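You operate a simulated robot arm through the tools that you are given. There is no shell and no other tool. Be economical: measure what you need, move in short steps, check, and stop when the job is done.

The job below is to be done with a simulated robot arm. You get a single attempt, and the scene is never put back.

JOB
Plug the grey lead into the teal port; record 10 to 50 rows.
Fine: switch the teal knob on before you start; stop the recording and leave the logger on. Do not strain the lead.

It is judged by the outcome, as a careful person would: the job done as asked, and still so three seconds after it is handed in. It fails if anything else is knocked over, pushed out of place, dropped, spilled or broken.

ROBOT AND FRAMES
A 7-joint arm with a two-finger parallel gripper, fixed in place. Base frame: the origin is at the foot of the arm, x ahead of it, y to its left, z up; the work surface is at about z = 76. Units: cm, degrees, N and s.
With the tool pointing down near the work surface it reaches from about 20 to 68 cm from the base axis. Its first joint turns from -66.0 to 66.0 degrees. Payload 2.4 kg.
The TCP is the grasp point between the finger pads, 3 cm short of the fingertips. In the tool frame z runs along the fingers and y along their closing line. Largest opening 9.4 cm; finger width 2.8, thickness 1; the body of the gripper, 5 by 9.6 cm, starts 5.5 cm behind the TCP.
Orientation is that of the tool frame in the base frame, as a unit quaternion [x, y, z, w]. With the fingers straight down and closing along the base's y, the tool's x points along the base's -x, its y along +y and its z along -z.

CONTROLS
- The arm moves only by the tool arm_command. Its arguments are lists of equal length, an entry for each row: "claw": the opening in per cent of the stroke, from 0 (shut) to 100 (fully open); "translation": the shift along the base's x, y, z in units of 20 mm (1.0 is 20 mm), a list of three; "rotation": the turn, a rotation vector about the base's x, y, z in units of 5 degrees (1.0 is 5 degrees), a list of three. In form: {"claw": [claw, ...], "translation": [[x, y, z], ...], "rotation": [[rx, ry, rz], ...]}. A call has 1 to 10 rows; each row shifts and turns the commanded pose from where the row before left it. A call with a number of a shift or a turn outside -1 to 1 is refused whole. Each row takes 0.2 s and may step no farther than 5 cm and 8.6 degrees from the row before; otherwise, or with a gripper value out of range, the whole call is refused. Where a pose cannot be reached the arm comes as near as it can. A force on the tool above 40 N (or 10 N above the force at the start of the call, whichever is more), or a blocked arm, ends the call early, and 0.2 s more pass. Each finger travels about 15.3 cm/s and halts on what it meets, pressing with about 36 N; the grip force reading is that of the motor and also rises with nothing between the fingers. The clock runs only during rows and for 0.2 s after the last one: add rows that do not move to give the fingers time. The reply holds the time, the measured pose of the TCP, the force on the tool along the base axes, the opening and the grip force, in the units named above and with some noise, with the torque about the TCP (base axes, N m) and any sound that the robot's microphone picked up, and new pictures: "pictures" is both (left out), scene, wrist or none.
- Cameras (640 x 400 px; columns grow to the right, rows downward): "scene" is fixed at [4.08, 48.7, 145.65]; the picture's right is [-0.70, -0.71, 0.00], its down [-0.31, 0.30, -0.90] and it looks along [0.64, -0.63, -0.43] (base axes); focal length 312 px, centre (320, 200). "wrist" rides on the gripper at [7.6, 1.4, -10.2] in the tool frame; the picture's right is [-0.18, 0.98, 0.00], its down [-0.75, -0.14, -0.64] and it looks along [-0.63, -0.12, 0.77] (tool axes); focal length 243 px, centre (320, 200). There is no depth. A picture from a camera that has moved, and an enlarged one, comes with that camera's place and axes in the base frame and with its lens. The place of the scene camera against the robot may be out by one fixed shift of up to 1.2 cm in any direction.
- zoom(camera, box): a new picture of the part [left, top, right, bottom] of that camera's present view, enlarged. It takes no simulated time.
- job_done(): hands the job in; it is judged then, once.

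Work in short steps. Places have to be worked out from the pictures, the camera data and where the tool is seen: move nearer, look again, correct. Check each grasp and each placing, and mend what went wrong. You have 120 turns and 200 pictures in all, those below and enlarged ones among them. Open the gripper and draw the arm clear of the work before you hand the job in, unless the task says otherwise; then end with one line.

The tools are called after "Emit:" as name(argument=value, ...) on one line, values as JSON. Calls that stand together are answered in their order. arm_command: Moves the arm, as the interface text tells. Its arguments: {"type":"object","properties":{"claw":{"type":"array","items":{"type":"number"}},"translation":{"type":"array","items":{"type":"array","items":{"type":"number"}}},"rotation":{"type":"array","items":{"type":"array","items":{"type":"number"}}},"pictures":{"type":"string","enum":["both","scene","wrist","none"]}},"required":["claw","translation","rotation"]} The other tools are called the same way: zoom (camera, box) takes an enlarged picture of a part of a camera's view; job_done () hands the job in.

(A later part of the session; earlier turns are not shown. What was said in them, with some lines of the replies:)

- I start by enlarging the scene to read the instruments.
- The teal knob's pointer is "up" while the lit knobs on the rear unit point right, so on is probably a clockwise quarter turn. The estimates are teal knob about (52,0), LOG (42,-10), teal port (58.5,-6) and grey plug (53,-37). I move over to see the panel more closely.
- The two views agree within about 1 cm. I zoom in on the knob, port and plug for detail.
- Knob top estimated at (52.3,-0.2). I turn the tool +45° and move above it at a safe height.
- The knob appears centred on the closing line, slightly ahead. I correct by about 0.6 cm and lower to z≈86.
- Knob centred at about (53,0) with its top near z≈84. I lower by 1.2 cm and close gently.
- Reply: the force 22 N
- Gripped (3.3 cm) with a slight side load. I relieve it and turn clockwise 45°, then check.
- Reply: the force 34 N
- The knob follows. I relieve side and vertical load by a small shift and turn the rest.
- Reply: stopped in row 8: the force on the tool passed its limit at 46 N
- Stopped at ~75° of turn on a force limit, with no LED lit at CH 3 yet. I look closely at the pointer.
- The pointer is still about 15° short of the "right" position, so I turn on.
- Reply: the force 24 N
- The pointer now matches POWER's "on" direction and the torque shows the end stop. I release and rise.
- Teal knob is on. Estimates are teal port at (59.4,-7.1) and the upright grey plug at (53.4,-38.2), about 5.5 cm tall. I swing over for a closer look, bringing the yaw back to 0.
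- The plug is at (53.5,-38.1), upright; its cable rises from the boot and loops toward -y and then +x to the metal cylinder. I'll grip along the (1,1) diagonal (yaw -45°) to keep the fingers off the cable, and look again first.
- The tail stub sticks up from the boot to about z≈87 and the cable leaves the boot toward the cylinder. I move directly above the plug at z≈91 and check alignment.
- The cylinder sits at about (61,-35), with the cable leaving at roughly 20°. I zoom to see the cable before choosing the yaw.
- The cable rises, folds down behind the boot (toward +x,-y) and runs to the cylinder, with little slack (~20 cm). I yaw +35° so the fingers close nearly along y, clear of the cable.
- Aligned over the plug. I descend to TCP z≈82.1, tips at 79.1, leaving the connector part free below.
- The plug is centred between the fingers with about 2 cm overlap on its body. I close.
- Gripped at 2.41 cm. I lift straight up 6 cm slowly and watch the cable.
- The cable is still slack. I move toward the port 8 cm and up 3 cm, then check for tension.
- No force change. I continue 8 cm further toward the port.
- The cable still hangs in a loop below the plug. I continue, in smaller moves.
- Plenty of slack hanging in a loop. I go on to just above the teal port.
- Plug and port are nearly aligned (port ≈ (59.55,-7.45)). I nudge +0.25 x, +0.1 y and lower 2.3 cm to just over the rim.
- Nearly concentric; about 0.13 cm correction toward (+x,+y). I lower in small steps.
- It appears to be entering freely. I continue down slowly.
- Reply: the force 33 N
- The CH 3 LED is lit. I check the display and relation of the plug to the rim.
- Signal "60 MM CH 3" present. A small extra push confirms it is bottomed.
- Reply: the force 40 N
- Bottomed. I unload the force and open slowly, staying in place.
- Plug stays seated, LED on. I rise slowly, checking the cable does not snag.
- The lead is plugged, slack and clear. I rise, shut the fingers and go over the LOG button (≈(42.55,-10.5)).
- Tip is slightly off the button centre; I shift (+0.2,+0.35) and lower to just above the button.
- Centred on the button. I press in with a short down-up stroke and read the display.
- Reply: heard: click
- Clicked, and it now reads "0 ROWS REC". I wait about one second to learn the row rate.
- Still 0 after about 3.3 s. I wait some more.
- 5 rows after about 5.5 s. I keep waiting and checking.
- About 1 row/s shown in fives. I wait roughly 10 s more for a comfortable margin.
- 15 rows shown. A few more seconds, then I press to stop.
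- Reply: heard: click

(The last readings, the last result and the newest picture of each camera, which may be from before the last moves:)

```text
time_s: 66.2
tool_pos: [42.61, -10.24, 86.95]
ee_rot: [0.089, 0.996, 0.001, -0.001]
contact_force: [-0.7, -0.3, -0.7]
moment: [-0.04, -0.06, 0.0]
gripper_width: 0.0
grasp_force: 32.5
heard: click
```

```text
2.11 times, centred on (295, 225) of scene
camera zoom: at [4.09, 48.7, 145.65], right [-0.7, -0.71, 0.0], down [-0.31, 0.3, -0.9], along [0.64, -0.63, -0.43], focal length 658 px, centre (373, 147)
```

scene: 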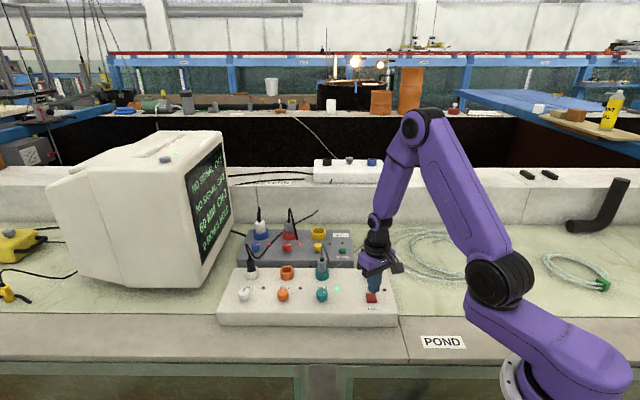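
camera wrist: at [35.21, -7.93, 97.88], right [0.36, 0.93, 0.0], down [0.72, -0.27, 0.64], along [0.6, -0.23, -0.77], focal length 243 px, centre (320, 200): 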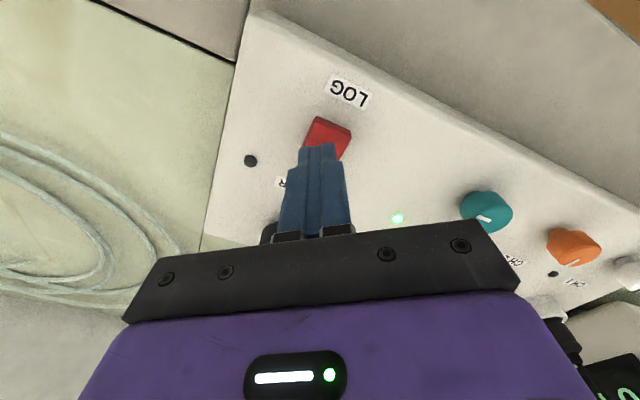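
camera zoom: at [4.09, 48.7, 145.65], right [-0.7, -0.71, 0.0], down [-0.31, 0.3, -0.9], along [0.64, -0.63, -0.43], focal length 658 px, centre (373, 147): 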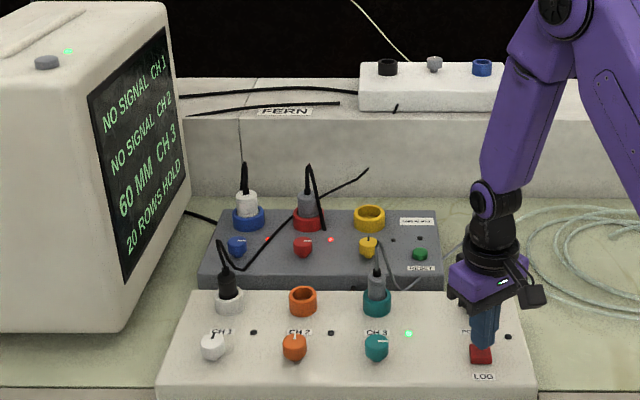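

"20 ROWS HOLD" and the REC light is out. I draw the arm up and away toward the base and open the gripper.

Emit:
arm_command(claw=[0, 0, 0, 0, 30, 60, 80, 80, 80, 80], translation=[[0, 0, 1], [0, 0, 1], [0, 0, 1], [0, 0, 1], [-0.6, 0, 1], [-0.8, 0, 1], [-0.8, 0, 1], [-0.8, 0, 1], [-0.8, 0, 0.5], [0, 0, 0]], rotation=[[0, 0, 0], [0, 0, 0], [0, 0, 0], [0, 0, 0], [0, 0, 0], [0, 0, 0], [0, 0, 0], [0, 0, 0], [0, 0, 0], [0, 0, 0]], pictures="scene")

Emit:
zoom(camera="scene", box=[180, 130, 410, 320])

```text
time_s: 68.5
tool_pos: [34.95, -10.36, 103.84]
ee_rot: [0.09, 0.996, 0.001, -0.001]
contact_force: [-0.2, 0.7, -0.8]
moment: [0.04, -0.02, 0.0]
gripper_width: 7.53
grasp_force: 0.1
```

scene: 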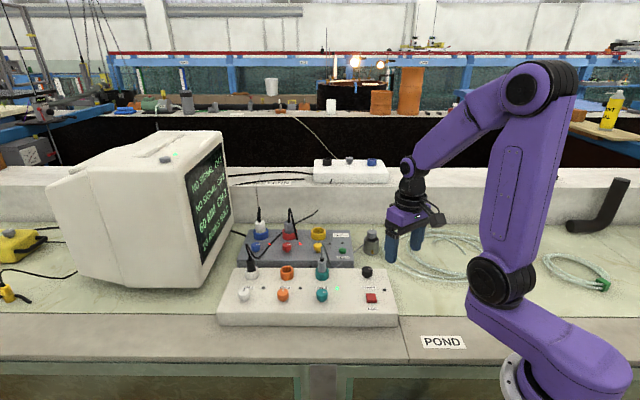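

```text
2.11 times, centred on (295, 225) of scene
camera zoom: at [4.08, 48.7, 145.65], right [-0.7, -0.71, 0.0], down [-0.31, 0.3, -0.9], along [0.64, -0.63, -0.43], focal length 658 px, centre (373, 147)
```

zoom: 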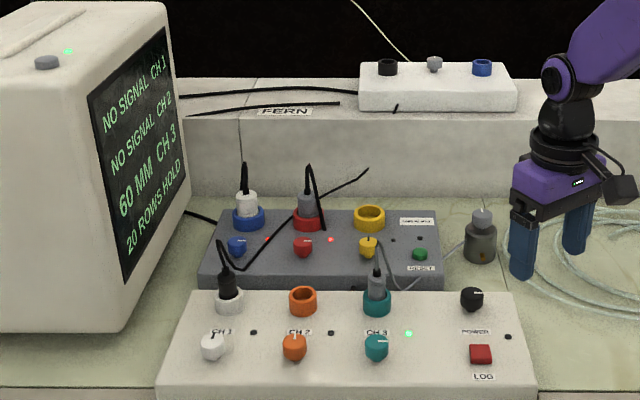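

Everything is in place: 20 rows on hold, CH 3 live, power on, lead slack, nothing disturbed.

Emit:
job_done()

```text
The job is handed in.
```

The teal knob was switched on first and the grey lead is plugged into the teal port with slack to spare; the display shows 20 rows on hold (recording stopped) and the logger is still on.
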